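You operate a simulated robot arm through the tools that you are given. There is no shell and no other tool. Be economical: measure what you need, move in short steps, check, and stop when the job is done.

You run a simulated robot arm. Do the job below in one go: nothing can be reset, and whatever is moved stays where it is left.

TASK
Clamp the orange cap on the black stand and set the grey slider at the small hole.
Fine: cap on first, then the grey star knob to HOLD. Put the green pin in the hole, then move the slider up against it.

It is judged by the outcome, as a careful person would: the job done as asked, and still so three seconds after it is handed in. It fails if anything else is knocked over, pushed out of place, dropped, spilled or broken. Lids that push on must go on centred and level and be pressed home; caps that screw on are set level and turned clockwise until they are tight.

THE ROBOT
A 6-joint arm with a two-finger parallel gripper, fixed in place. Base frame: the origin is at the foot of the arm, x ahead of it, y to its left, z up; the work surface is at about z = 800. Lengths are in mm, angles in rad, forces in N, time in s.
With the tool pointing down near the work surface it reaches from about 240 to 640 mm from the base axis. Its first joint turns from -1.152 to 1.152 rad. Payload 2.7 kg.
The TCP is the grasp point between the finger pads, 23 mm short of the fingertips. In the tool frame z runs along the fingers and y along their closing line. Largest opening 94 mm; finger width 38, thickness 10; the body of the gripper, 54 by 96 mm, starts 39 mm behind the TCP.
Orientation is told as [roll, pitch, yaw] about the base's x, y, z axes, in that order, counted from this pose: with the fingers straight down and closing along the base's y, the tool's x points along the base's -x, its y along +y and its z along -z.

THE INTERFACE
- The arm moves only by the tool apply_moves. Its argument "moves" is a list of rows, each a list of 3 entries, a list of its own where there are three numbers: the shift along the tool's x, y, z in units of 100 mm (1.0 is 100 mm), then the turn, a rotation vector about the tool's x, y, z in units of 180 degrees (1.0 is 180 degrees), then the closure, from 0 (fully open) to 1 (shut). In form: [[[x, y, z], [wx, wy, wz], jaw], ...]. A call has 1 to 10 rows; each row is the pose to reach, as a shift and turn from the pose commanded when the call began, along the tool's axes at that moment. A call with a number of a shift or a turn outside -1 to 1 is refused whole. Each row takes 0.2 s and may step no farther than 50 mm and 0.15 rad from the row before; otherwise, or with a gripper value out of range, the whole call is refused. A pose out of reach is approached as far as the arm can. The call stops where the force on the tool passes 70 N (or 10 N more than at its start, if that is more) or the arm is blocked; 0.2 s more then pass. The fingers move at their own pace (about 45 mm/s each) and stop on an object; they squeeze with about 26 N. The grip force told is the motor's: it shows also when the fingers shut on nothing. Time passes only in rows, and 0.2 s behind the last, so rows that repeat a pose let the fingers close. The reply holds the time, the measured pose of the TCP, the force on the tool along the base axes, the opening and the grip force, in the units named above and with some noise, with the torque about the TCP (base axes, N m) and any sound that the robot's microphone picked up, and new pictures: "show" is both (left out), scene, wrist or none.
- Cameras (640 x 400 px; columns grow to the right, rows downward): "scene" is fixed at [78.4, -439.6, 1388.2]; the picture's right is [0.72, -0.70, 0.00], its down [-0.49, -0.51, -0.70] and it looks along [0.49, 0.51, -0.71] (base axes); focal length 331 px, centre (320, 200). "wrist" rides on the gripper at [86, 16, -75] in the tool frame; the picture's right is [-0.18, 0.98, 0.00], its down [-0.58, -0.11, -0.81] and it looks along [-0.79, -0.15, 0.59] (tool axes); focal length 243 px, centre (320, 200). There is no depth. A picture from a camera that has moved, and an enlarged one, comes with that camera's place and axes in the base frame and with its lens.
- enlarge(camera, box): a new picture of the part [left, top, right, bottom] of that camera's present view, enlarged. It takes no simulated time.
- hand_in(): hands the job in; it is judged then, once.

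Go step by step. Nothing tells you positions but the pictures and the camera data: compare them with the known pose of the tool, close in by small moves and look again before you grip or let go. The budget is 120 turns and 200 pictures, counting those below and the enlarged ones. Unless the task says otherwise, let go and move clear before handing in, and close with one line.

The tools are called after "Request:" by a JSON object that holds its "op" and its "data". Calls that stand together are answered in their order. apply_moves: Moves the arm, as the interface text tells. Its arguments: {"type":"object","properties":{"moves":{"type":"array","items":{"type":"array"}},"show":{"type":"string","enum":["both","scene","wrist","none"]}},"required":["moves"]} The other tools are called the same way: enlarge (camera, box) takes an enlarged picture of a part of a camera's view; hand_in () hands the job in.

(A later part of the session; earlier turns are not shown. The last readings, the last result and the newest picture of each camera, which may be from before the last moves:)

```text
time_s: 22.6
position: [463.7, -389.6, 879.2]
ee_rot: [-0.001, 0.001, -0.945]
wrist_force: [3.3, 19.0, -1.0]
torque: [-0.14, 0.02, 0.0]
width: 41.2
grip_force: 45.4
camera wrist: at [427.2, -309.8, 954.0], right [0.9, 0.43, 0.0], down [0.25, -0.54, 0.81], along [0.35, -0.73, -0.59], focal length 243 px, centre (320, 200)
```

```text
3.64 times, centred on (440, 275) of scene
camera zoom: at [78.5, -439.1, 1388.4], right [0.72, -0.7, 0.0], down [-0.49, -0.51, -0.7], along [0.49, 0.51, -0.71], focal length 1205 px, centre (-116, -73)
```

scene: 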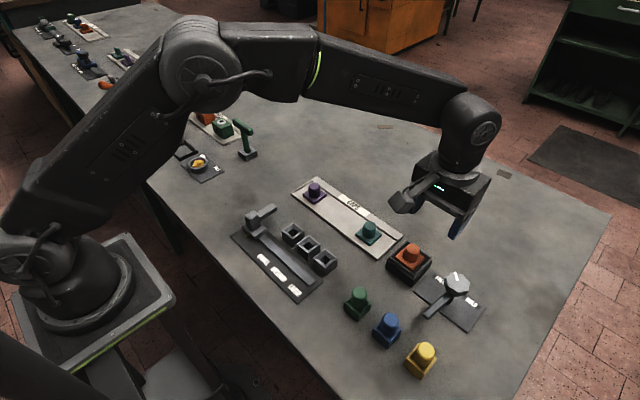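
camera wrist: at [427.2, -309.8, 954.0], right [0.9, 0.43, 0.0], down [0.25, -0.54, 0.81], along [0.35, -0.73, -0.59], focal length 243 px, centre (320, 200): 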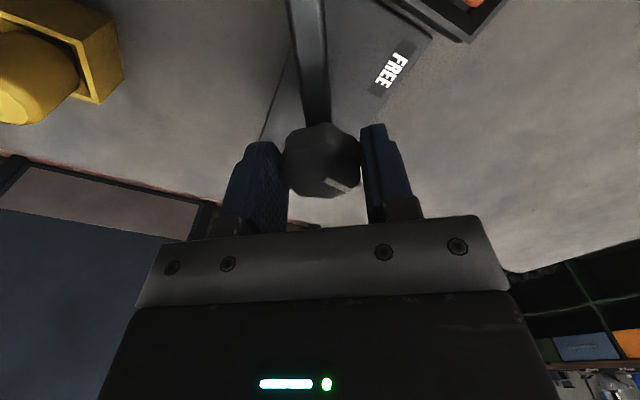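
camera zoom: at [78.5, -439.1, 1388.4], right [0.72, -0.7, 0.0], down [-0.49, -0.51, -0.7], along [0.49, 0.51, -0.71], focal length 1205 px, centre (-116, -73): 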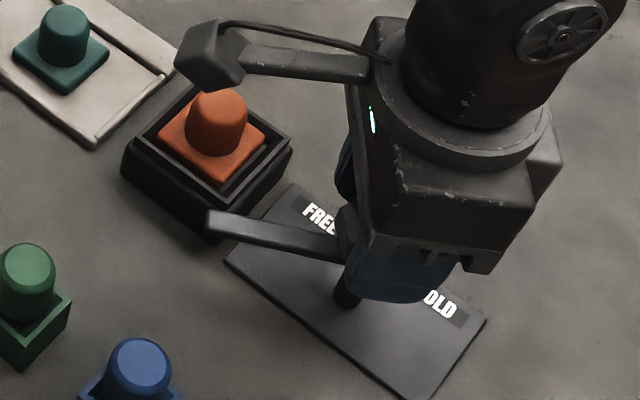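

Turned 54° so far, with a bit of side load in +y. I'll correct that and go on.

Request:
{"op": "apply_moves", "data": {"moves": [[[0.012, 0.009, 0], [0, 0, 0.02], 0.8], [[0.012, 0.009, 0], [0, 0, 0.05], 0.8], [[0.012, 0.009, 0], [0, 0, 0.08], 0.8], [[0.012, 0.009, 0], [0, 0, 0.11], 0.8], [[0.012, 0.009, 0], [0, 0, 0.14], 0.8]], "show": "wrist"}}

Request:
{"op": "enlarge", "data": {"camera": "scene", "box": [380, 220, 500, 330]}}

```text
time_s: 23.8
position: [465.7, -387.9, 878.9]
ee_rot: [0.001, -0.004, -1.383]
wrist_force: [17.7, 6.1, -12.8]
torque: [-1.28, -0.03, 0.02]
width: 41.4
grip_force: 44.9
camera wrist: at [465.0, -300.8, 953.7], right [1.0, 0.0, 0.0], down [0.0, -0.59, 0.81], along [0.0, -0.81, -0.59], focal length 243 px, centre (320, 200)
```

wrist: 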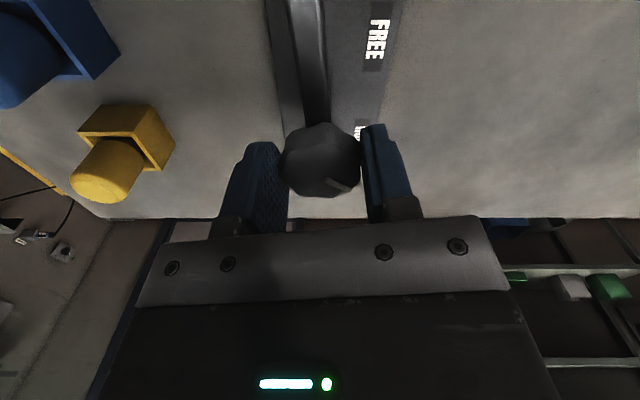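

```text
3.64 times, centred on (440, 275) of scene
camera zoom: at [79.0, -439.6, 1388.2], right [0.72, -0.7, 0.0], down [-0.49, -0.51, -0.7], along [0.49, 0.51, -0.71], focal length 1205 px, centre (-116, -73)
```

zoom: 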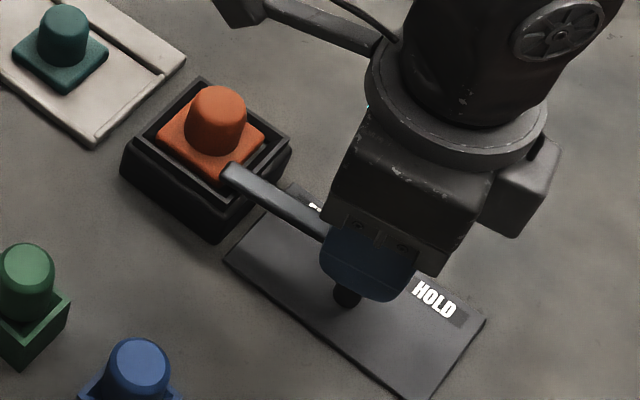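

The lever tip is now over the cap plate, and the knob is pulling down slightly. I'll do the last 11° with a small compliant shift.

Request:
{"op": "apply_moves", "data": {"moves": [[[0, 0.01, 0.01], [0, 0, 0.02], 0.8], [[0, 0.01, 0.01], [0, 0, 0.04], 0.8], [[0, 0.01, 0.01], [0, 0, 0.06], 0.8]], "show": "wrist"}}

Request:
{"op": "enlarge", "data": {"camera": "scene", "box": [380, 220, 500, 330]}}

Request:
{"op": "enlarge", "data": {"camera": "wrist", "box": [220, 0, 420, 220]}}

```text
time_s: 24.6
position: [464.9, -388.5, 879.3]
ee_rot: [0.003, -0.002, -1.57]
wrist_force: [17.4, 4.2, -3.3]
torque: [-0.51, 0.69, 0.02]
width: 41.3
grip_force: 45.1
camera wrist: at [481.9, -302.4, 953.9], right [0.98, -0.18, 0.0], down [-0.11, -0.58, 0.81], along [-0.15, -0.79, -0.59], focal length 243 px, centre (320, 200)
```

wrist: 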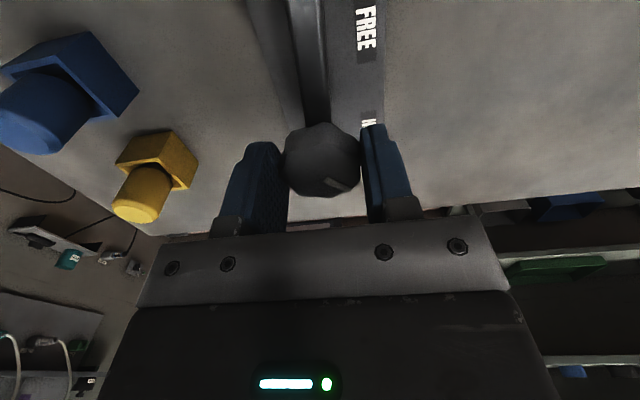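

```text
3.64 times, centred on (440, 275) of scene
camera zoom: at [78.9, -439.5, 1388.2], right [0.72, -0.7, 0.0], down [-0.49, -0.51, -0.7], along [0.49, 0.51, -0.71], focal length 1205 px, centre (-116, -73)
```

zoom: 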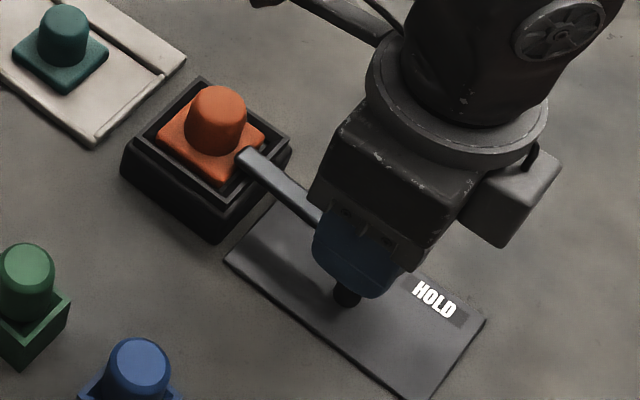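

```text
1.82 times, centred on (320, 110) of wrist
camera zoom: at [481.9, -302.4, 953.9], right [0.98, -0.18, 0.0], down [-0.11, -0.58, 0.81], along [-0.15, -0.79, -0.59], focal length 441 px, centre (320, 364)
```

zoom: 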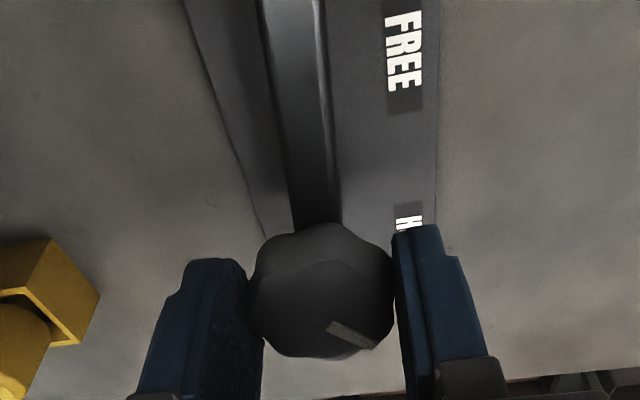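

The lever tip now sits on the middle of the cap plate's edge and the turn is 90°. I'll release, rise and check the pointer against HOLD.

Request:
{"op": "apply_moves", "data": {"moves": [[[0, 0, 0], [0, 0, 0], 0.5], [[0, 0, 0], [0, 0, 0], 0.3], [[0, 0, -0.2], [0, 0, 0], 0.3], [[0, 0, -0.5], [0, 0, 0], 0.3], [[0, 0, -0.8], [0, 0, 0], 0.3], [[0, 0, -1.0], [0, 0, -0.04], 0.3], [[0, 0, -1.0], [0, 0, -0.08], 0.3], [[0, 0, -1.0], [0, 0, -0.12], 0.3], [[0, 0, -1.0], [0, 0, -0.16], 0.3], [[0, 0, -1.0], [0, 0, -0.2], 0.3]], "show": "none"}}

Request:
{"op": "enlarge", "data": {"camera": "scene", "box": [380, 230, 500, 340]}}

```text
time_s: 26.8
position: [463.6, -387.9, 976.6]
ee_rot: [0.0, -0.002, -0.94]
wrist_force: [0.0, 0.2, -0.1]
torque: [-0.01, 0.01, 0.03]
width: 65.6
grip_force: 0.2
```

```text
3.64 times, centred on (440, 285) of scene
camera zoom: at [78.4, -439.6, 1388.2], right [0.72, -0.7, 0.0], down [-0.49, -0.51, -0.7], along [0.49, 0.51, -0.71], focal length 1205 px, centre (-116, -109)
```

zoom: 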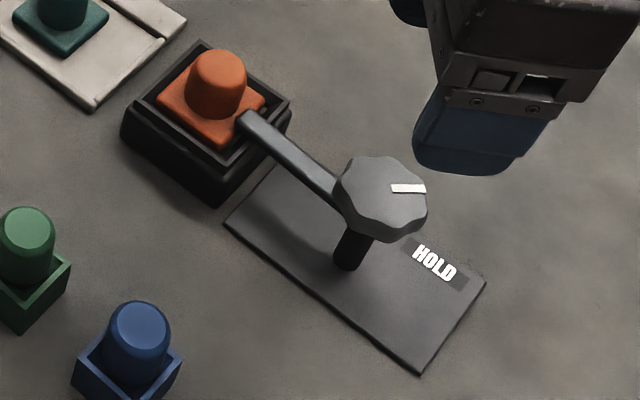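

The pointer is at HOLD and the lever is on the cap. Next is the green pin, whose top I place at about (329, -280, 862). I'll unwind the yaw and move toward it.

Request:
{"op": "apply_moves", "data": {"moves": [[[0.13, -0.06, 0], [0, 0, -0.043], 0.3], [[0.26, -0.12, 0], [0, 0, -0.086], 0.3], [[0.39, -0.18, 0], [0, 0, -0.129], 0.3], [[0.52, -0.24, 0], [0, 0, -0.172], 0.3], [[0.65, -0.3, 0], [0, 0, -0.215], 0.3], [[0.78, -0.36, 0], [0, 0, -0.258], 0.3], [[0.91, -0.42, 0], [0, 0, -0.3], 0.3]], "show": "both"}}

```text
time_s: 28.4
position: [376.6, -338.7, 978.4]
ee_rot: [0.0, -0.003, 0.003]
wrist_force: [0.4, 0.4, -0.1]
torque: [-0.02, -0.01, 0.0]
width: 65.9
grip_force: 0.1
camera wrist: at [290.5, -323.4, 1053.2], right [0.18, 0.98, 0.0], down [0.58, -0.11, 0.81], along [0.79, -0.15, -0.59], focal length 243 px, centre (320, 200)
```

scene: 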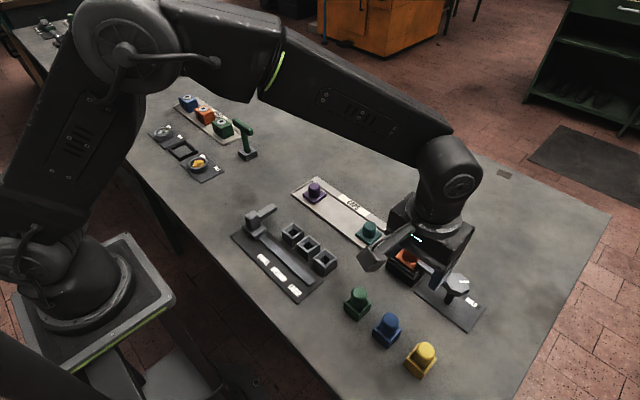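
wrist: 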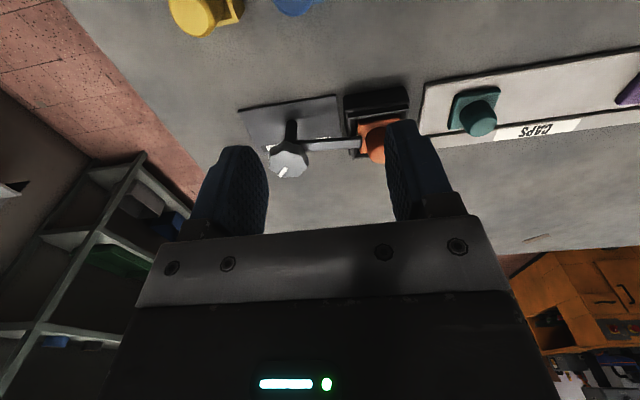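

Moving over the green pin.

Request:
{"op": "apply_moves", "data": {"moves": [[[0.16, 0.2, 0.05], [0, 0, 0], 0.3], [[0.32, 0.4, 0.15], [0, 0, 0], 0.3], [[0.47, 0.58, 0.28], [0, 0, 0], 0.3], [[0.47, 0.58, 0.4], [0, 0, 0], 0.3]], "show": "both"}}

Request:
{"op": "enlarge", "data": {"camera": "scene", "box": [330, 260, 430, 360]}}

Request:
{"op": "enlarge", "data": {"camera": "wrist", "box": [200, 0, 440, 150]}}

```text
time_s: 29.4
position: [330.6, -280.7, 938.7]
ee_rot: [-0.003, -0.001, 0.0]
wrist_force: [0.4, 0.3, -0.7]
torque: [0.01, -0.01, -0.01]
width: 66.0
grip_force: 0.0
camera wrist: at [244.3, -265.3, 1013.1], right [0.18, 0.98, 0.0], down [0.58, -0.11, 0.81], along [0.79, -0.15, -0.59], focal length 243 px, centre (320, 200)
```

scene: 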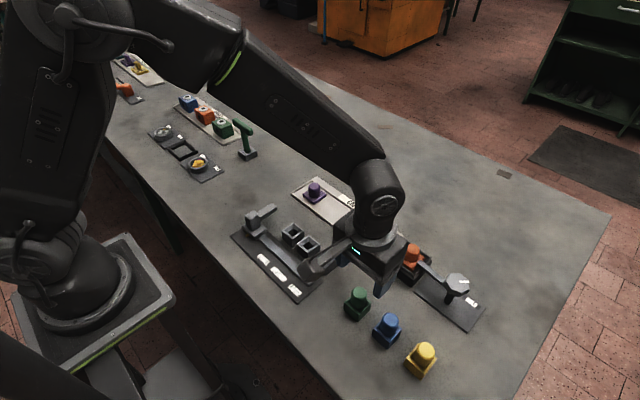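
wrist: 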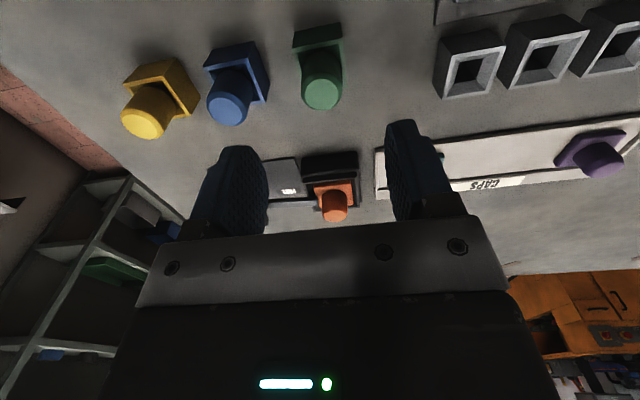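

```text
4.00 times, centred on (380, 310) of scene
camera zoom: at [78.4, -439.6, 1388.2], right [0.72, -0.7, 0.0], down [-0.49, -0.51, -0.7], along [0.49, 0.51, -0.71], focal length 1325 px, centre (80, -240)
```

zoom: 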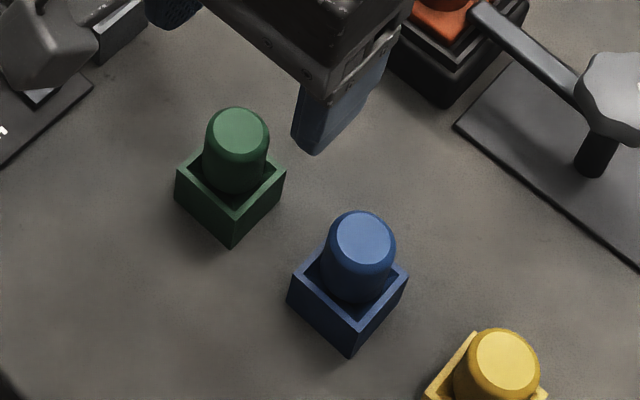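

```text
2.67 times, centred on (320, 75) of wrist
camera zoom: at [244.3, -265.3, 1013.1], right [0.18, 0.98, 0.0], down [0.58, -0.11, 0.81], along [0.79, -0.15, -0.59], focal length 647 px, centre (320, 533)
```

zoom: 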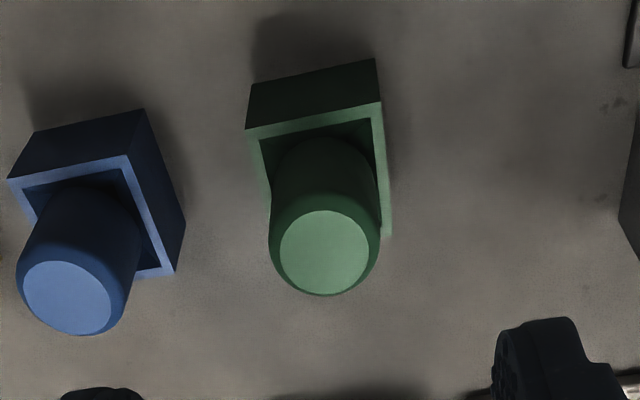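

The pin is about 27 mm across, centred at (331, -280), standing in a small holder with its rim near z 826. I'll narrow the jaw and lower to z 858.

Request:
{"op": "apply_moves", "data": {"moves": [[[0, 0.005, 0.2], [0, 0, 0], 0.45], [[0, 0.005, 0.4], [0, 0, 0], 0.45], [[0, 0.005, 0.6], [0, 0, 0], 0.45], [[0, 0.005, 0.8], [0, 0, 0], 0.45], [[0, 0.005, 0.8], [0, 0, 0], 0.45]], "show": "wrist"}}

Request:
{"op": "enlarge", "data": {"camera": "scene", "box": [320, 250, 420, 340]}}

```text
time_s: 30.6
position: [329.5, -281.6, 856.8]
ee_rot: [0.001, -0.002, 0.001]
wrist_force: [-0.7, 0.6, 0.3]
torque: [-0.02, 0.02, 0.0]
width: 51.7
grip_force: 0.0
camera wrist: at [243.7, -265.2, 932.6], right [0.18, 0.98, 0.0], down [0.58, -0.11, 0.81], along [0.79, -0.15, -0.59], focal length 243 px, centre (320, 200)
```

wrist: 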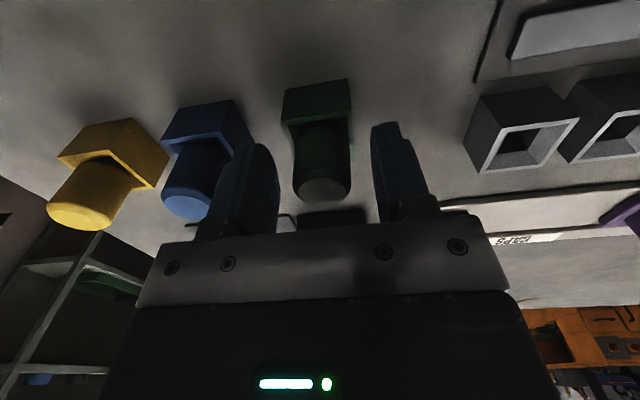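

```text
4.44 times, centred on (370, 295) of scene
camera zoom: at [78.4, -439.6, 1388.2], right [0.72, -0.7, 0.0], down [-0.49, -0.51, -0.7], along [0.49, 0.51, -0.71], focal length 1472 px, centre (98, -222)
```

zoom: 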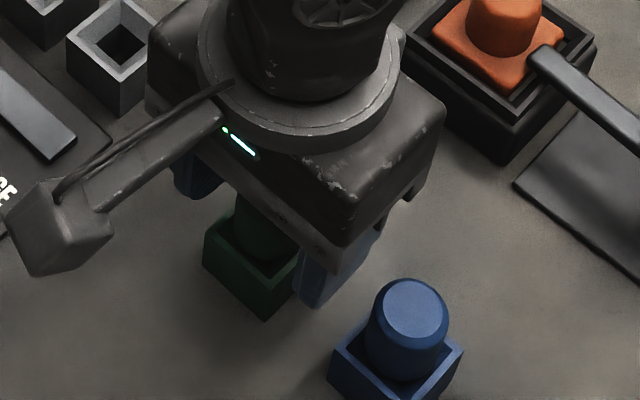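

The pin is centred between the fingers. Closing, then lifting.

Request:
{"op": "apply_moves", "data": {"moves": [[[0, 0.01, 0], [0, 0, 0], 0.9], [[0, 0.01, 0], [0, 0, 0], 0.9], [[0, 0.01, 0], [0, 0, 0], 0.9], [[0, 0.01, 0], [0, 0, 0], 0.9], [[0, 0.01, -0.2], [0, 0, 0], 0.9], [[0, 0.01, -0.4], [0, 0, 0], 0.9], [[0, 0.01, -0.6], [0, 0, 0], 0.9], [[0, 0.01, -0.8], [0, 0, 0], 0.9], [[0, 0.01, -0.9], [0, 0, 0], 0.9]], "show": "both"}}

Request:
{"op": "enlarge", "data": {"camera": "scene", "box": [310, 230, 410, 330]}}

Request:
{"op": "enlarge", "data": {"camera": "wrist", "box": [220, 60, 620, 240]}}

```text
time_s: 32.6
position: [328.7, -279.7, 948.4]
ee_rot: [0.0, -0.002, -0.001]
wrist_force: [0.4, -0.2, 0.0]
torque: [-0.01, -0.02, 0.02]
width: 27.0
grip_force: 25.5
camera wrist: at [243.8, -264.1, 1023.4], right [0.18, 0.98, 0.0], down [0.58, -0.11, 0.81], along [0.79, -0.15, -0.59], focal length 243 px, centre (320, 200)
```

scene: 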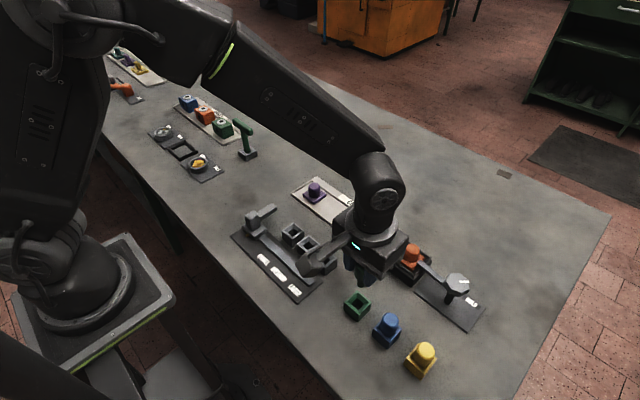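
wrist: 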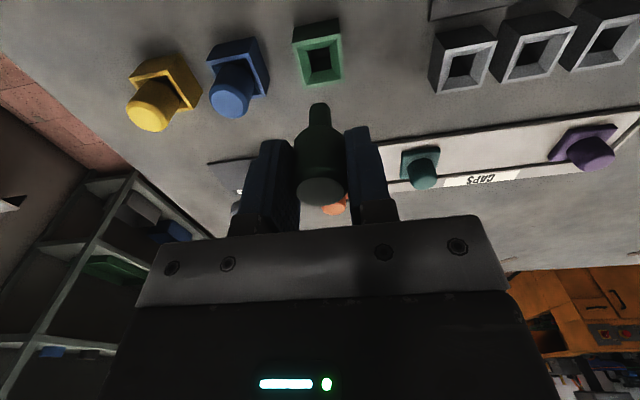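

```text
4.00 times, centred on (360, 280) of scene
camera zoom: at [78.4, -439.6, 1388.2], right [0.72, -0.7, 0.0], down [-0.49, -0.51, -0.7], along [0.49, 0.51, -0.71], focal length 1325 px, centre (160, -120)
```

zoom: 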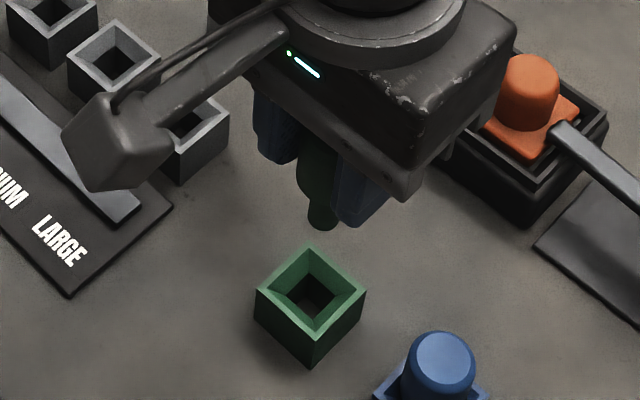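

```text
1.60 times, centred on (420, 150) of wrist
camera zoom: at [243.8, -264.1, 1023.4], right [0.18, 0.98, 0.0], down [0.58, -0.11, 0.81], along [0.79, -0.15, -0.59], focal length 388 px, centre (160, 280)
```

zoom: 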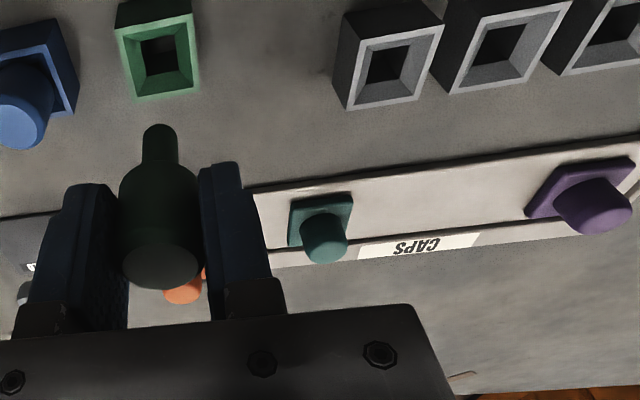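

The pin has a 27 mm handle and a thinner shank, and the sockets match its holder. The SMALL socket is at about (354, -72). I'll carry the pin there at height.

Request:
{"op": "apply_moves", "data": {"moves": [[[-0.05, 0.25, 0], [0, 0, 0], 0.9], [[-0.1, 0.5, 0], [0, 0, 0], 0.9], [[-0.15, 0.75, 0], [0, 0, 0], 0.9], [[-0.2, 1.0, 0], [0, 0, 0], 0.9]], "show": "none"}}

Request:
{"op": "apply_moves", "data": {"moves": [[[-0.01, 0.25, 0], [0, 0, 0], 0.9], [[-0.02, 0.5, 0], [0, 0, 0], 0.9], [[-0.03, 0.75, 0], [0, 0, 0], 0.9]], "show": "both"}}

Request:
{"op": "enlarge", "data": {"camera": "scene", "box": [230, 180, 350, 290]}}

Request:
{"op": "enlarge", "data": {"camera": "wrist", "box": [200, 0, 560, 200]}}

```text
time_s: 33.6
position: [349.6, -181.5, 947.6]
ee_rot: [-0.003, -0.001, 0.001]
wrist_force: [-0.1, -0.9, -0.5]
torque: [-0.01, -0.01, 0.0]
width: 27.0
grip_force: 26.5
```

```text
time_s: 34.4
position: [352.5, -105.0, 949.1]
ee_rot: [-0.001, -0.002, 0.0]
wrist_force: [-0.5, 0.1, 0.2]
torque: [0.02, 0.02, 0.01]
width: 26.9
grip_force: 26.1
camera wrist: at [266.5, -88.8, 1022.7], right [0.18, 0.98, 0.0], down [0.58, -0.11, 0.81], along [0.79, -0.15, -0.59], focal length 243 px, centre (320, 200)
```

scene: 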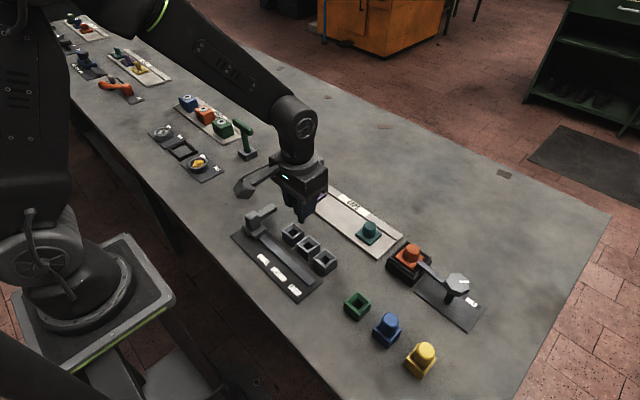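
wrist: 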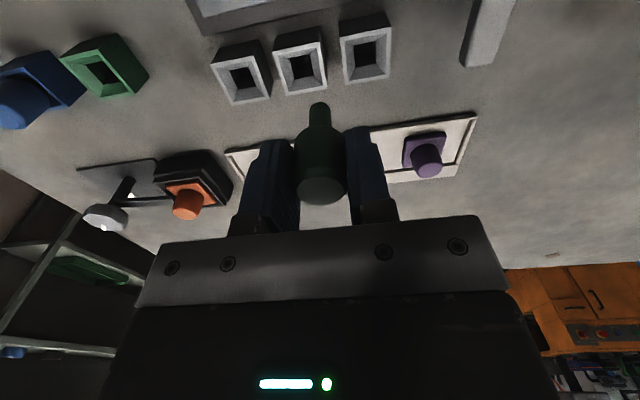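

```text
3.64 times, centred on (290, 235) of scene
camera zoom: at [78.4, -439.6, 1388.2], right [0.72, -0.7, 0.0], down [-0.49, -0.51, -0.7], along [0.49, 0.51, -0.71], focal length 1205 px, centre (429, 73)
```

zoom: 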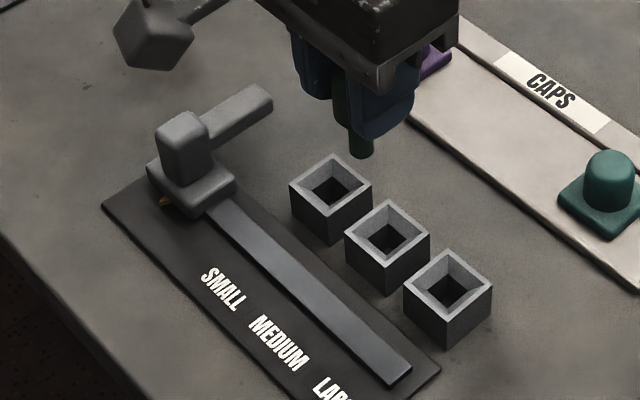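

```text
1.78 times, centred on (380, 100) of wrist
camera zoom: at [266.5, -88.8, 1022.7], right [0.18, 0.98, 0.0], down [0.58, -0.11, 0.81], along [0.79, -0.15, -0.59], focal length 431 px, centre (213, 378)
```

zoom: 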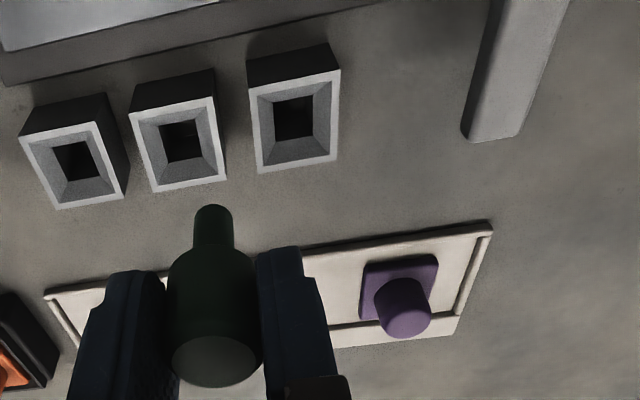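

The SMALL socket centre refines to about (354.5, -70.5), with its rim near z 830. I'll move the shank just above it.

Request:
{"op": "apply_moves", "data": {"moves": [[[-0.02, 0.2, 0], [0, 0, 0], 0.9], [[-0.02, 0.345, 0.1], [0, 0, 0], 0.9], [[-0.02, 0.345, 0.3], [0, 0, 0], 0.9], [[-0.02, 0.345, 0.45], [0, 0, 0], 0.9], [[-0.02, 0.345, 0.45], [0, 0, 0], 0.9]], "show": "both"}}

Request:
{"op": "enlarge", "data": {"camera": "scene", "box": [255, 190, 325, 260]}}

Request:
{"op": "enlarge", "data": {"camera": "wrist", "box": [220, 0, 420, 140]}}

```text
time_s: 35.6
position: [352.8, -71.3, 902.7]
ee_rot: [0.002, 0.0, 0.0]
wrist_force: [-0.5, 0.2, -0.5]
torque: [0.0, -0.02, -0.03]
width: 26.9
grip_force: 25.4
camera wrist: at [268.3, -55.2, 977.0], right [0.18, 0.98, 0.0], down [0.58, -0.11, 0.81], along [0.79, -0.15, -0.59], focal length 243 px, centre (320, 200)
```

scene: 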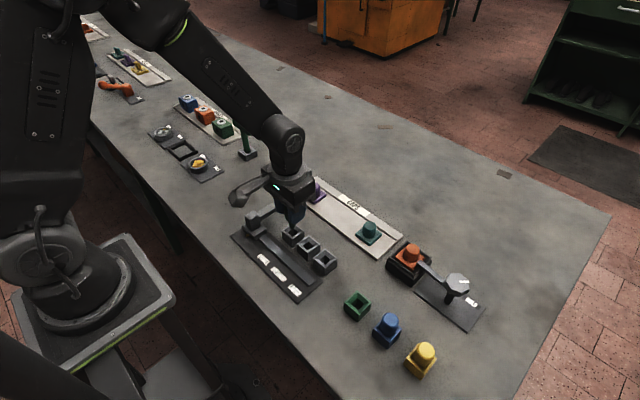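
wrist: 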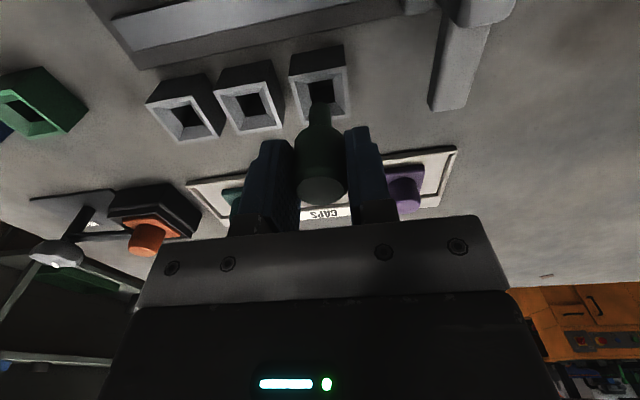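

```text
5.71 times, centred on (290, 225) of scene
camera zoom: at [78.4, -439.6, 1388.2], right [0.72, -0.7, 0.0], down [-0.49, -0.51, -0.7], along [0.49, 0.51, -0.71], focal length 1893 px, centre (491, 57)
```

zoom: 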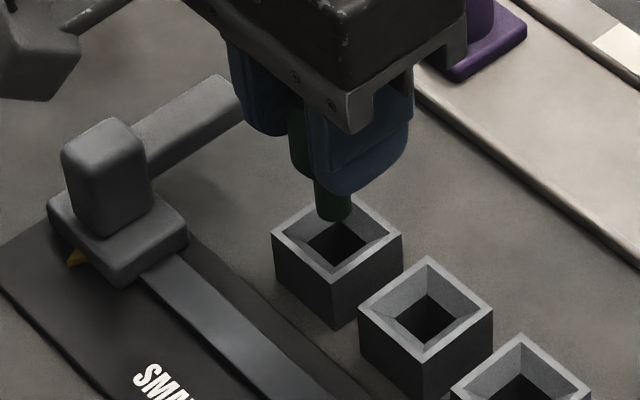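

```text
2.86 times, centred on (320, 70) of wrist
camera zoom: at [268.3, -55.2, 977.0], right [0.18, 0.98, 0.0], down [0.58, -0.11, 0.81], along [0.79, -0.15, -0.59], focal length 693 px, centre (320, 571)
```

zoom: 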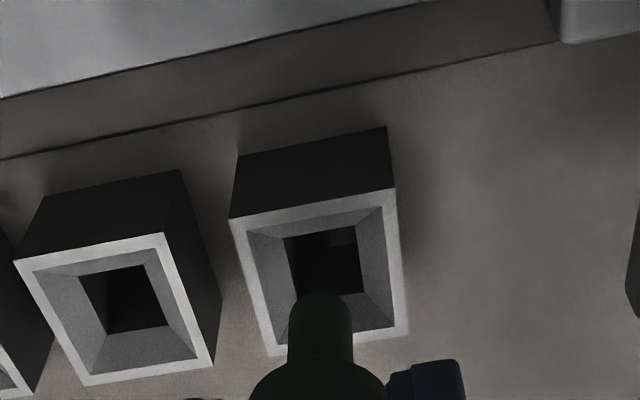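

The shank is within about 1–2 mm of the hole's centre and the socket has a tapered lead-in. I'll nudge +1 mm in x and lower gently.

Request:
{"op": "apply_moves", "data": {"moves": [[[-0.01, 0.005, 0.06], [0, 0, 0], 0.9], [[-0.01, 0.005, 0.12], [0, 0, 0], 0.9], [[-0.01, 0.005, 0.18], [0, 0, 0], 0.9], [[-0.01, 0.005, 0.2], [0, 0, 0], 0.9]], "show": "none"}}

Request:
{"op": "enlarge", "data": {"camera": "scene", "box": [265, 200, 315, 250]}}

Request:
{"op": "enlarge", "data": {"camera": "wrist", "box": [240, 40, 400, 150]}}

```text
time_s: 36.6
position: [355.2, -70.0, 883.9]
ee_rot: [0.0, -0.001, -0.001]
wrist_force: [0.0, 0.0, -1.2]
torque: [0.05, 0.02, 0.01]
width: 26.9
grip_force: 26.1
```

```text
8.00 times, centred on (290, 225) of scene
camera zoom: at [78.4, -439.6, 1388.2], right [0.72, -0.7, 0.0], down [-0.49, -0.51, -0.7], along [0.49, 0.51, -0.71], focal length 2650 px, centre (560, 0)
```

zoom: 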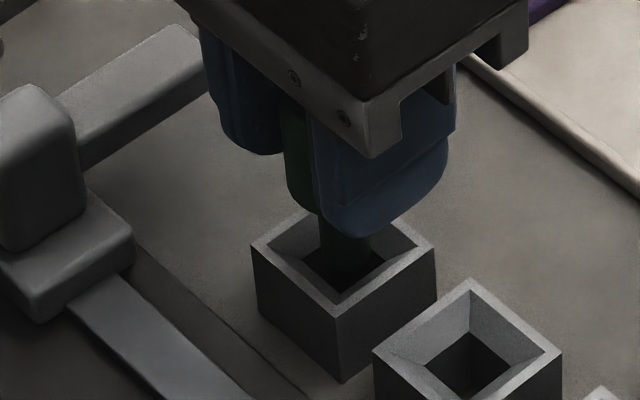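

```text
3.64 times, centred on (320, 95) of wrist
camera zoom: at [269.9, -54.3, 957.8], right [0.18, 0.98, 0.0], down [0.58, -0.11, 0.81], along [0.79, -0.15, -0.59], focal length 882 px, centre (320, 582)
```

zoom: 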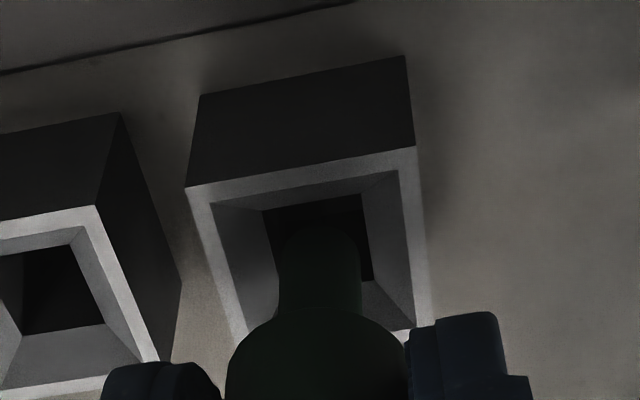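

The shank is entering the hole. Continuing down.

Request:
{"op": "apply_moves", "data": {"moves": [[[0, 0, 0.04], [0, 0, 0], 0.9], [[0, 0, 0.08], [0, 0, 0], 0.9], [[0, 0, 0.12], [0, 0, 0], 0.9]], "show": "none"}}

```text
time_s: 37.4
position: [354.4, -69.7, 871.6]
ee_rot: [0.001, 0.001, 0.0]
wrist_force: [-0.2, 0.3, -0.8]
torque: [0.02, 0.03, -0.02]
width: 27.1
grip_force: 26.2
```

Request:
{"op": "apply_moves", "data": {"moves": [[[0, 0, 0.04], [0, 0, 0], 0.9], [[0, 0, 0.08], [0, 0, 0], 0.9], [[0, 0, 0.1], [0, 0, 0], 0.9], [[0, 0, 0.12], [0, 0, 0], 0.9]], "show": "none"}}

Request:
{"op": "enlarge", "data": {"camera": "scene", "box": [265, 200, 315, 250]}}

Request:
{"op": "enlarge", "data": {"camera": "wrist", "box": [240, 60, 400, 170]}}

```text
time_s: 38.4
position: [355.8, -70.0, 859.3]
ee_rot: [0.001, 0.001, 0.0]
wrist_force: [-1.3, 1.0, 1.5]
torque: [0.03, 0.06, 0.0]
width: 26.5
grip_force: 26.2
```

```text
8.00 times, centred on (290, 225) of scene
camera zoom: at [78.4, -439.6, 1388.2], right [0.72, -0.7, 0.0], down [-0.49, -0.51, -0.7], along [0.49, 0.51, -0.71], focal length 2650 px, centre (560, 0)
```

zoom: 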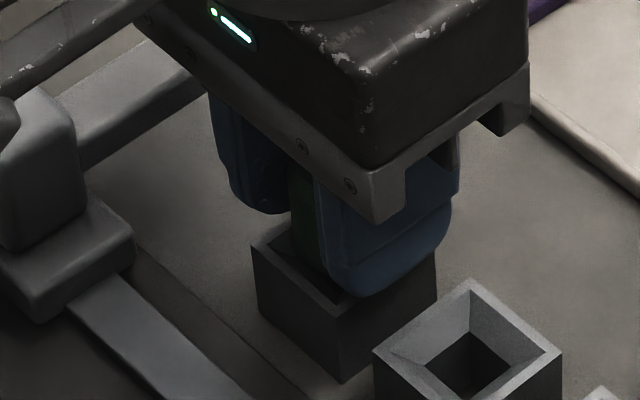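

```text
3.64 times, centred on (320, 115) of wrist
camera zoom: at [269.9, -54.5, 933.8], right [0.18, 0.98, 0.0], down [0.58, -0.11, 0.81], along [0.79, -0.15, -0.59], focal length 882 px, centre (320, 509)
```

zoom: 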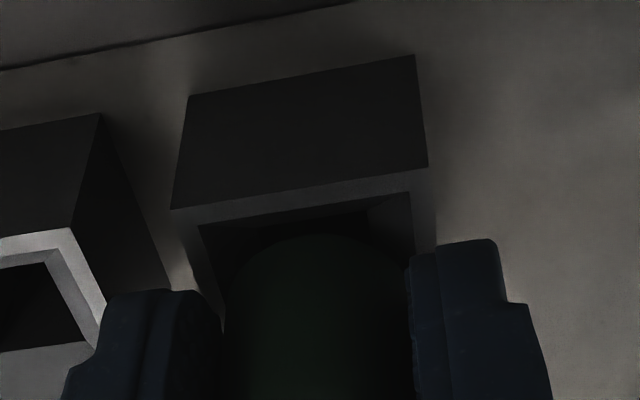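

Nearly seated, since it was gripped at z 857 in its own holder. A few more millimetres with a force check.

Request:
{"op": "apply_moves", "data": {"moves": [[[0, 0, 0.01], [0, 0, 0], 0.9], [[0, 0, 0.025], [0, 0, 0], 0.9], [[0, 0, 0.035], [0, 0, 0], 0.9]], "show": "none"}}

```text
time_s: 39.2
position: [356.4, -70.4, 857.1]
ee_rot: [-0.001, -0.004, 0.002]
wrist_force: [-0.6, 2.9, 20.4]
torque: [0.33, 0.02, 0.03]
width: 26.6
grip_force: 26.0
```

The pin is seated at the same height as in its holder, with 20 N reaction. Releasing, rising and checking.

Request:
{"op": "apply_moves", "data": {"moves": [[[0, 0, 0.02], [0, 0, 0], 0.6], [[0, 0, 0.02], [0, 0, 0], 0.45], [[0, 0, 0.02], [0, 0, 0], 0.45], [[0, 0, -0.2], [0, 0, 0], 0.45], [[0, 0, -0.5], [0, 0, 0], 0.45], [[0, 0, -0.9], [0, 0, 0], 0.45]], "show": "both"}}

Request:
{"op": "enlarge", "data": {"camera": "scene", "box": [225, 190, 325, 280]}}

Request:
{"op": "enlarge", "data": {"camera": "wrist", "box": [200, 0, 560, 180]}}

```text
time_s: 40.6
position: [356.7, -68.9, 945.7]
ee_rot: [0.001, 0.0, -0.001]
wrist_force: [-0.2, -0.6, 0.3]
torque: [0.02, 0.01, -0.02]
width: 51.7
grip_force: 0.2
camera wrist: at [270.3, -54.1, 1019.9], right [0.18, 0.98, 0.0], down [0.58, -0.11, 0.81], along [0.79, -0.15, -0.59], focal length 243 px, centre (320, 200)
```

scene: 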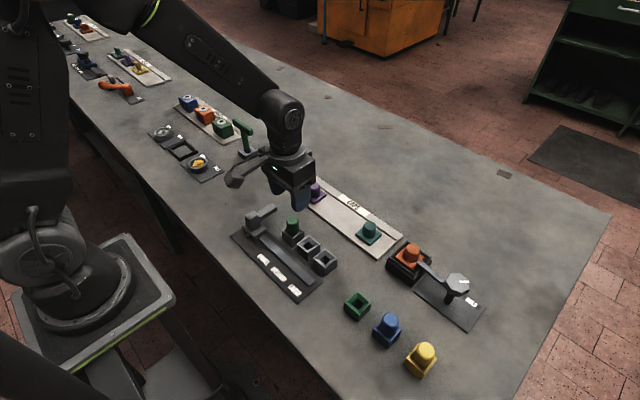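
wrist: 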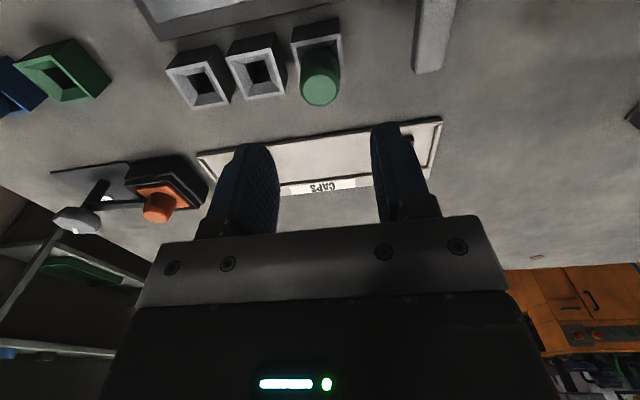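

```text
4.44 times, centred on (275, 235) of scene
camera zoom: at [78.4, -439.6, 1388.2], right [0.72, -0.7, 0.0], down [-0.49, -0.51, -0.7], along [0.49, 0.51, -0.71], focal length 1472 px, centre (520, 44)
```

zoom: 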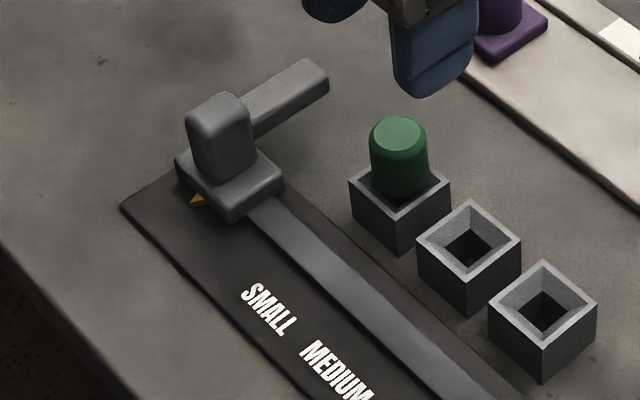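

```text
1.78 times, centred on (380, 90) of wrist
camera zoom: at [270.3, -54.1, 1019.9], right [0.18, 0.98, 0.0], down [0.58, -0.11, 0.81], along [0.79, -0.15, -0.59], focal length 431 px, centre (213, 396)
```

zoom: 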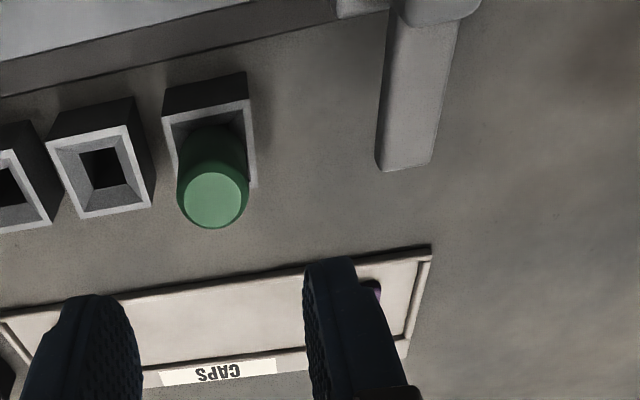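

The pin stands upright in the SMALL socket. Now I'll move over the slider's upright grip to locate it.

Request:
{"op": "apply_moves", "data": {"moves": [[[0.13, 0.25, 0], [0, 0, 0], 0.3], [[0.26, 0.5, 0], [0, 0, 0], 0.3], [[0.45, 0.8, 0], [0, 0, 0], 0.3], [[0.45, 0.8, 0], [0, 0, 0], 0.3]], "show": "wrist"}}

Request:
{"op": "enlarge", "data": {"camera": "scene", "box": [215, 180, 335, 280]}}

Request:
{"op": "enlarge", "data": {"camera": "wrist", "box": [180, 0, 460, 180]}}

```text
time_s: 41.6
position: [309.7, 9.7, 944.6]
ee_rot: [0.0, -0.003, -0.001]
wrist_force: [-0.1, -0.2, 0.5]
torque: [0.02, 0.02, 0.0]
width: 65.6
grip_force: 0.1
camera wrist: at [224.8, 25.8, 1019.3], right [0.18, 0.98, 0.0], down [0.58, -0.11, 0.81], along [0.79, -0.15, -0.59], focal length 243 px, centre (320, 200)
```

wrist: 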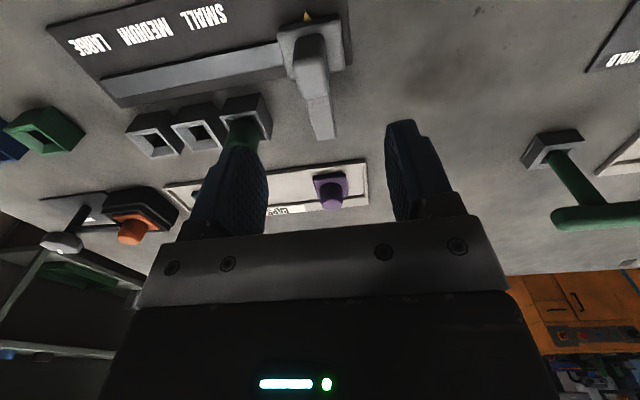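

```text
4.00 times, centred on (275, 230) of scene
camera zoom: at [78.4, -439.6, 1388.2], right [0.72, -0.7, 0.0], down [-0.49, -0.51, -0.7], along [0.49, 0.51, -0.71], focal length 1325 px, centre (500, 80)
```

zoom: 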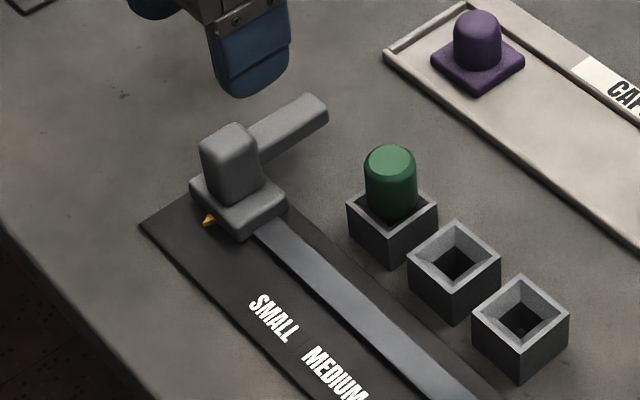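

```text
2.22 times, centred on (320, 90) of wrist
camera zoom: at [224.8, 25.8, 1019.3], right [0.18, 0.98, 0.0], down [0.58, -0.11, 0.81], along [0.79, -0.15, -0.59], focal length 539 px, centre (320, 444)
```

zoom: 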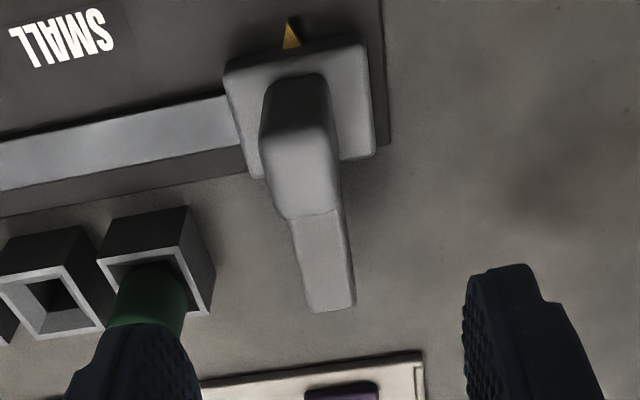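

The slider's grip top is at about (305, 5, 857), roughly 22 mm wide in y. I'll lower around it, stopping partway to check.

Request:
{"op": "apply_moves", "data": {"moves": [[[0.047, -0.045, 0.2], [0, 0, 0], 0.4], [[0.047, -0.045, 0.4], [0, 0, 0], 0.4], [[0.047, -0.045, 0.6], [0, 0, 0], 0.4], [[0.047, -0.045, 0.6], [0, 0, 0], 0.4]], "show": "wrist"}}

Request:
{"op": "enlarge", "data": {"camera": "scene", "box": [225, 170, 315, 250]}}

Request:
{"op": "enlarge", "data": {"camera": "wrist", "box": [200, 20, 440, 220]}}

```text
time_s: 42.6
position: [306.4, 6.6, 884.5]
ee_rot: [0.0, 0.0, -0.001]
wrist_force: [0.1, -0.3, -0.6]
torque: [-0.02, -0.01, 0.02]
width: 56.3
grip_force: 0.0
camera wrist: at [220.7, 22.0, 958.9], right [0.18, 0.98, 0.0], down [0.58, -0.11, 0.81], along [0.79, -0.15, -0.59], focal length 243 px, centre (320, 200)
```

wrist: 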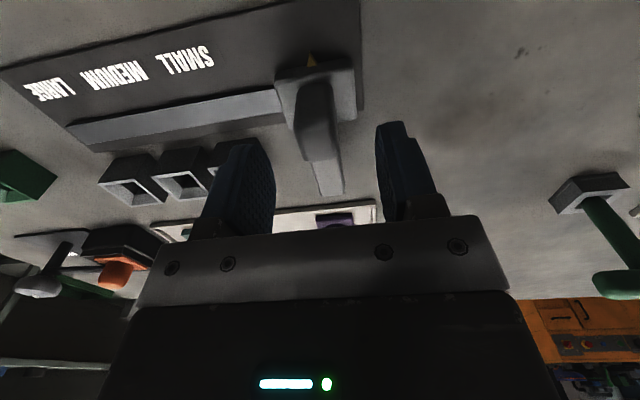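

```text
5.00 times, centred on (270, 210) of scene
camera zoom: at [78.4, -439.6, 1388.2], right [0.72, -0.7, 0.0], down [-0.49, -0.51, -0.7], along [0.49, 0.51, -0.71], focal length 1656 px, centre (570, 150)
```

zoom: 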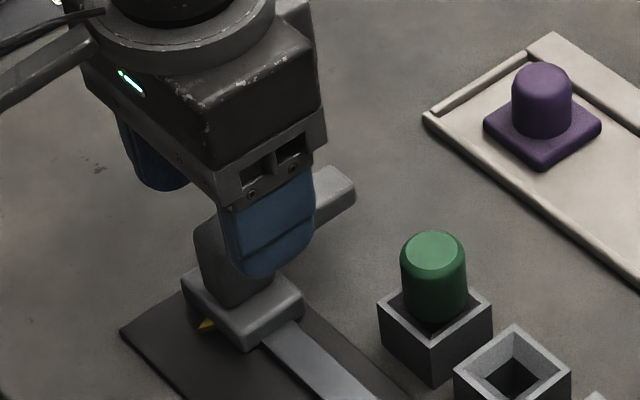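

```text
2.00 times, centred on (320, 120) of wrist
camera zoom: at [220.7, 22.0, 958.9], right [0.18, 0.98, 0.0], down [0.58, -0.11, 0.81], along [0.79, -0.15, -0.59], focal length 485 px, centre (320, 360)
```

zoom: 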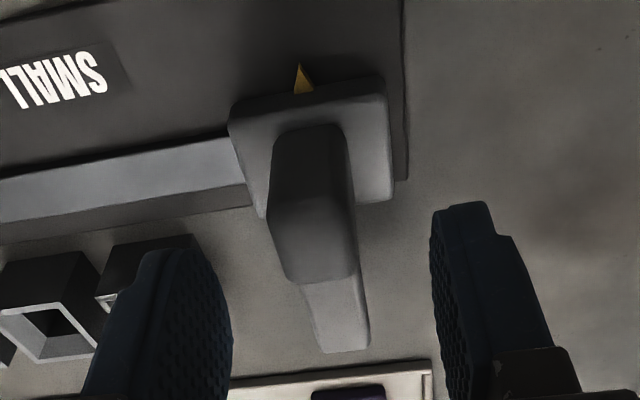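

Alignment is good apart from a 3 mm y shift. Lowering to z 861 and closing on the grip.

Request:
{"op": "apply_moves", "data": {"moves": [[[0.01, -0.03, 0.12], [0, 0, 0], 0.4], [[0.01, -0.03, 0.235], [0, 0, 0], 0.4], [[0.01, -0.03, 0.235], [0, 0, 0], 0.9], [[0.01, -0.03, 0.235], [0, 0, 0], 0.9], [[0.01, -0.03, 0.235], [0, 0, 0], 0.9], [[0.01, -0.03, 0.235], [0, 0, 0], 0.9]], "show": "wrist"}}

Request:
{"op": "enlarge", "data": {"camera": "scene", "box": [225, 170, 315, 250]}}

```text
time_s: 44.0
position: [305.4, 3.2, 862.1]
ee_rot: [0.001, -0.002, 0.0]
wrist_force: [-0.5, -0.3, -5.1]
torque: [0.1, -0.7, -0.02]
width: 21.9
grip_force: 44.9
camera wrist: at [219.5, 18.6, 936.0], right [0.18, 0.98, 0.0], down [0.58, -0.11, 0.81], along [0.79, -0.15, -0.59], focal length 243 px, centre (320, 200)
```

wrist: 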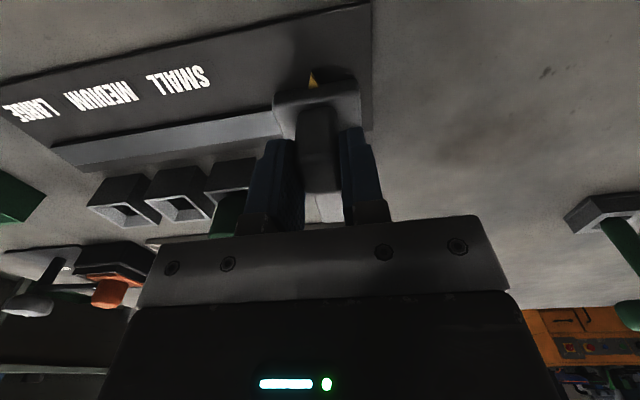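

```text
5.00 times, centred on (270, 210) of scene
camera zoom: at [78.4, -439.6, 1388.2], right [0.72, -0.7, 0.0], down [-0.49, -0.51, -0.7], along [0.49, 0.51, -0.71], focal length 1656 px, centre (570, 150)
```

zoom: 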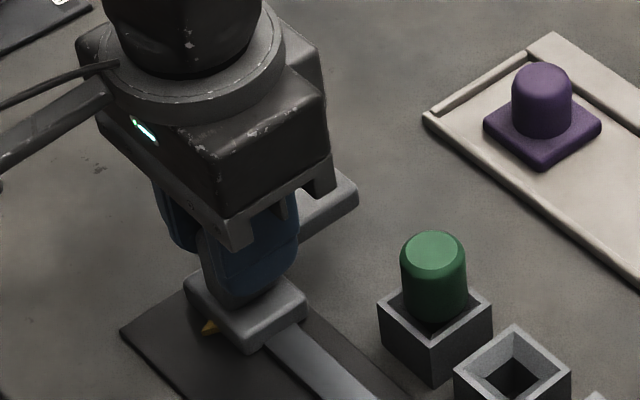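

The slider is gripped. I'll slide it along -y toward the pin, checking resistance first.

Request:
{"op": "apply_moves", "data": {"moves": [[[0, -0.05, 0], [0, 0, 0], 0.9], [[0, -0.1, 0], [0, 0, 0], 0.9], [[0, -0.15, 0], [0, 0, 0], 0.9], [[0, -0.2, 0], [0, 0, 0], 0.9]], "show": "wrist"}}

Request:
{"op": "enlarge", "data": {"camera": "scene", "box": [225, 170, 325, 260]}}

```text
time_s: 45.0
position: [304.7, -17.2, 860.5]
ee_rot: [0.0, -0.002, -0.002]
wrist_force: [5.1, 1.5, -30.3]
torque: [0.12, -0.92, 0.01]
width: 21.9
grip_force: 44.5
camera wrist: at [219.6, -1.7, 936.3], right [0.18, 0.98, 0.0], down [0.58, -0.11, 0.81], along [0.79, -0.15, -0.59], focal length 243 px, centre (320, 200)
```

wrist: 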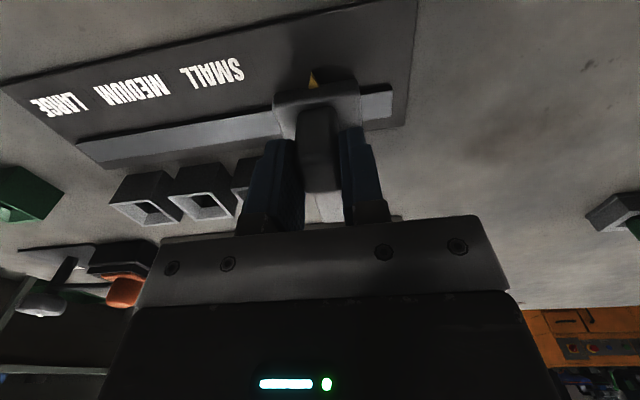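

```text
4.44 times, centred on (275, 215) of scene
camera zoom: at [78.8, -439.6, 1388.2], right [0.72, -0.7, 0.0], down [-0.49, -0.51, -0.7], along [0.49, 0.51, -0.71], focal length 1472 px, centre (520, 133)
```

zoom: 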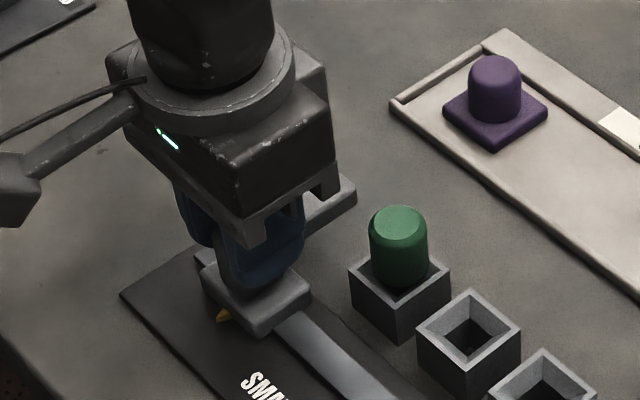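

It slides freely, with some vertical pull, so I'll ease down 1.5 mm and continue.

Request:
{"op": "apply_moves", "data": {"moves": [[[0, 0, 0.015], [0, 0, 0], 0.9], [[0, -0.05, 0.015], [0, 0, 0], 0.9], [[0, -0.1, 0.015], [0, 0, 0], 0.9], [[0, -0.15, 0.015], [0, 0, 0], 0.9], [[0, -0.19, 0.015], [0, 0, 0], 0.9]], "show": "none"}}

Request:
{"op": "enlarge", "data": {"camera": "scene", "box": [235, 180, 325, 260]}}

Request:
{"op": "enlarge", "data": {"camera": "wrist", "box": [60, 0, 460, 240]}}

```text
time_s: 46.2
position: [306.0, -37.2, 860.3]
ee_rot: [0.001, -0.001, 0.002]
wrist_force: [-5.8, 1.9, 31.7]
torque: [0.1, 0.92, -0.08]
width: 22.1
grip_force: 45.4
```

```text
5.00 times, centred on (280, 220) of scene
camera zoom: at [78.0, -439.5, 1388.3], right [0.72, -0.7, 0.0], down [-0.49, -0.51, -0.7], along [0.49, 0.51, -0.71], focal length 1656 px, centre (520, 100)
```

zoom: 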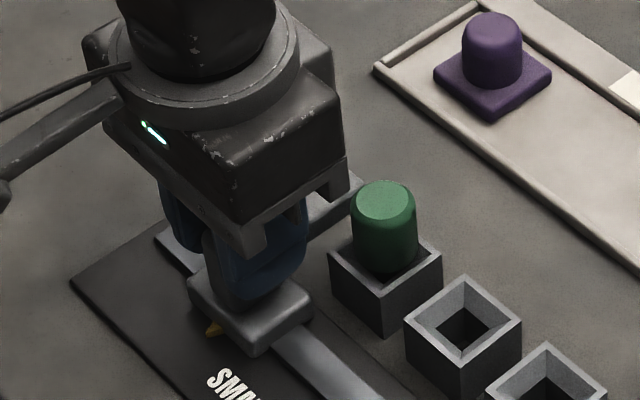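

```text
1.60 times, centred on (260, 120) of wrist
camera zoom: at [219.4, -21.1, 936.0], right [0.18, 0.98, 0.0], down [0.58, -0.11, 0.81], along [0.79, -0.15, -0.59], focal length 388 px, centre (416, 328)
```

zoom: 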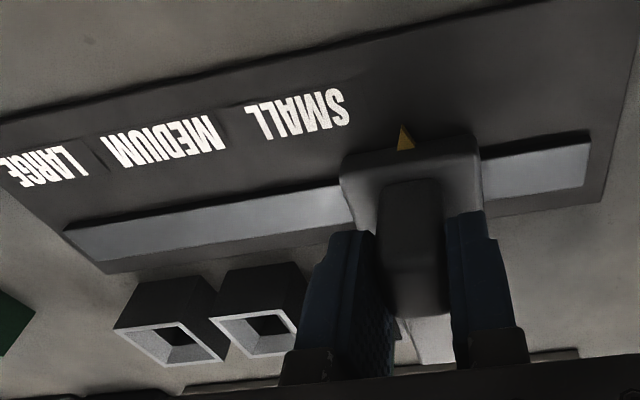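

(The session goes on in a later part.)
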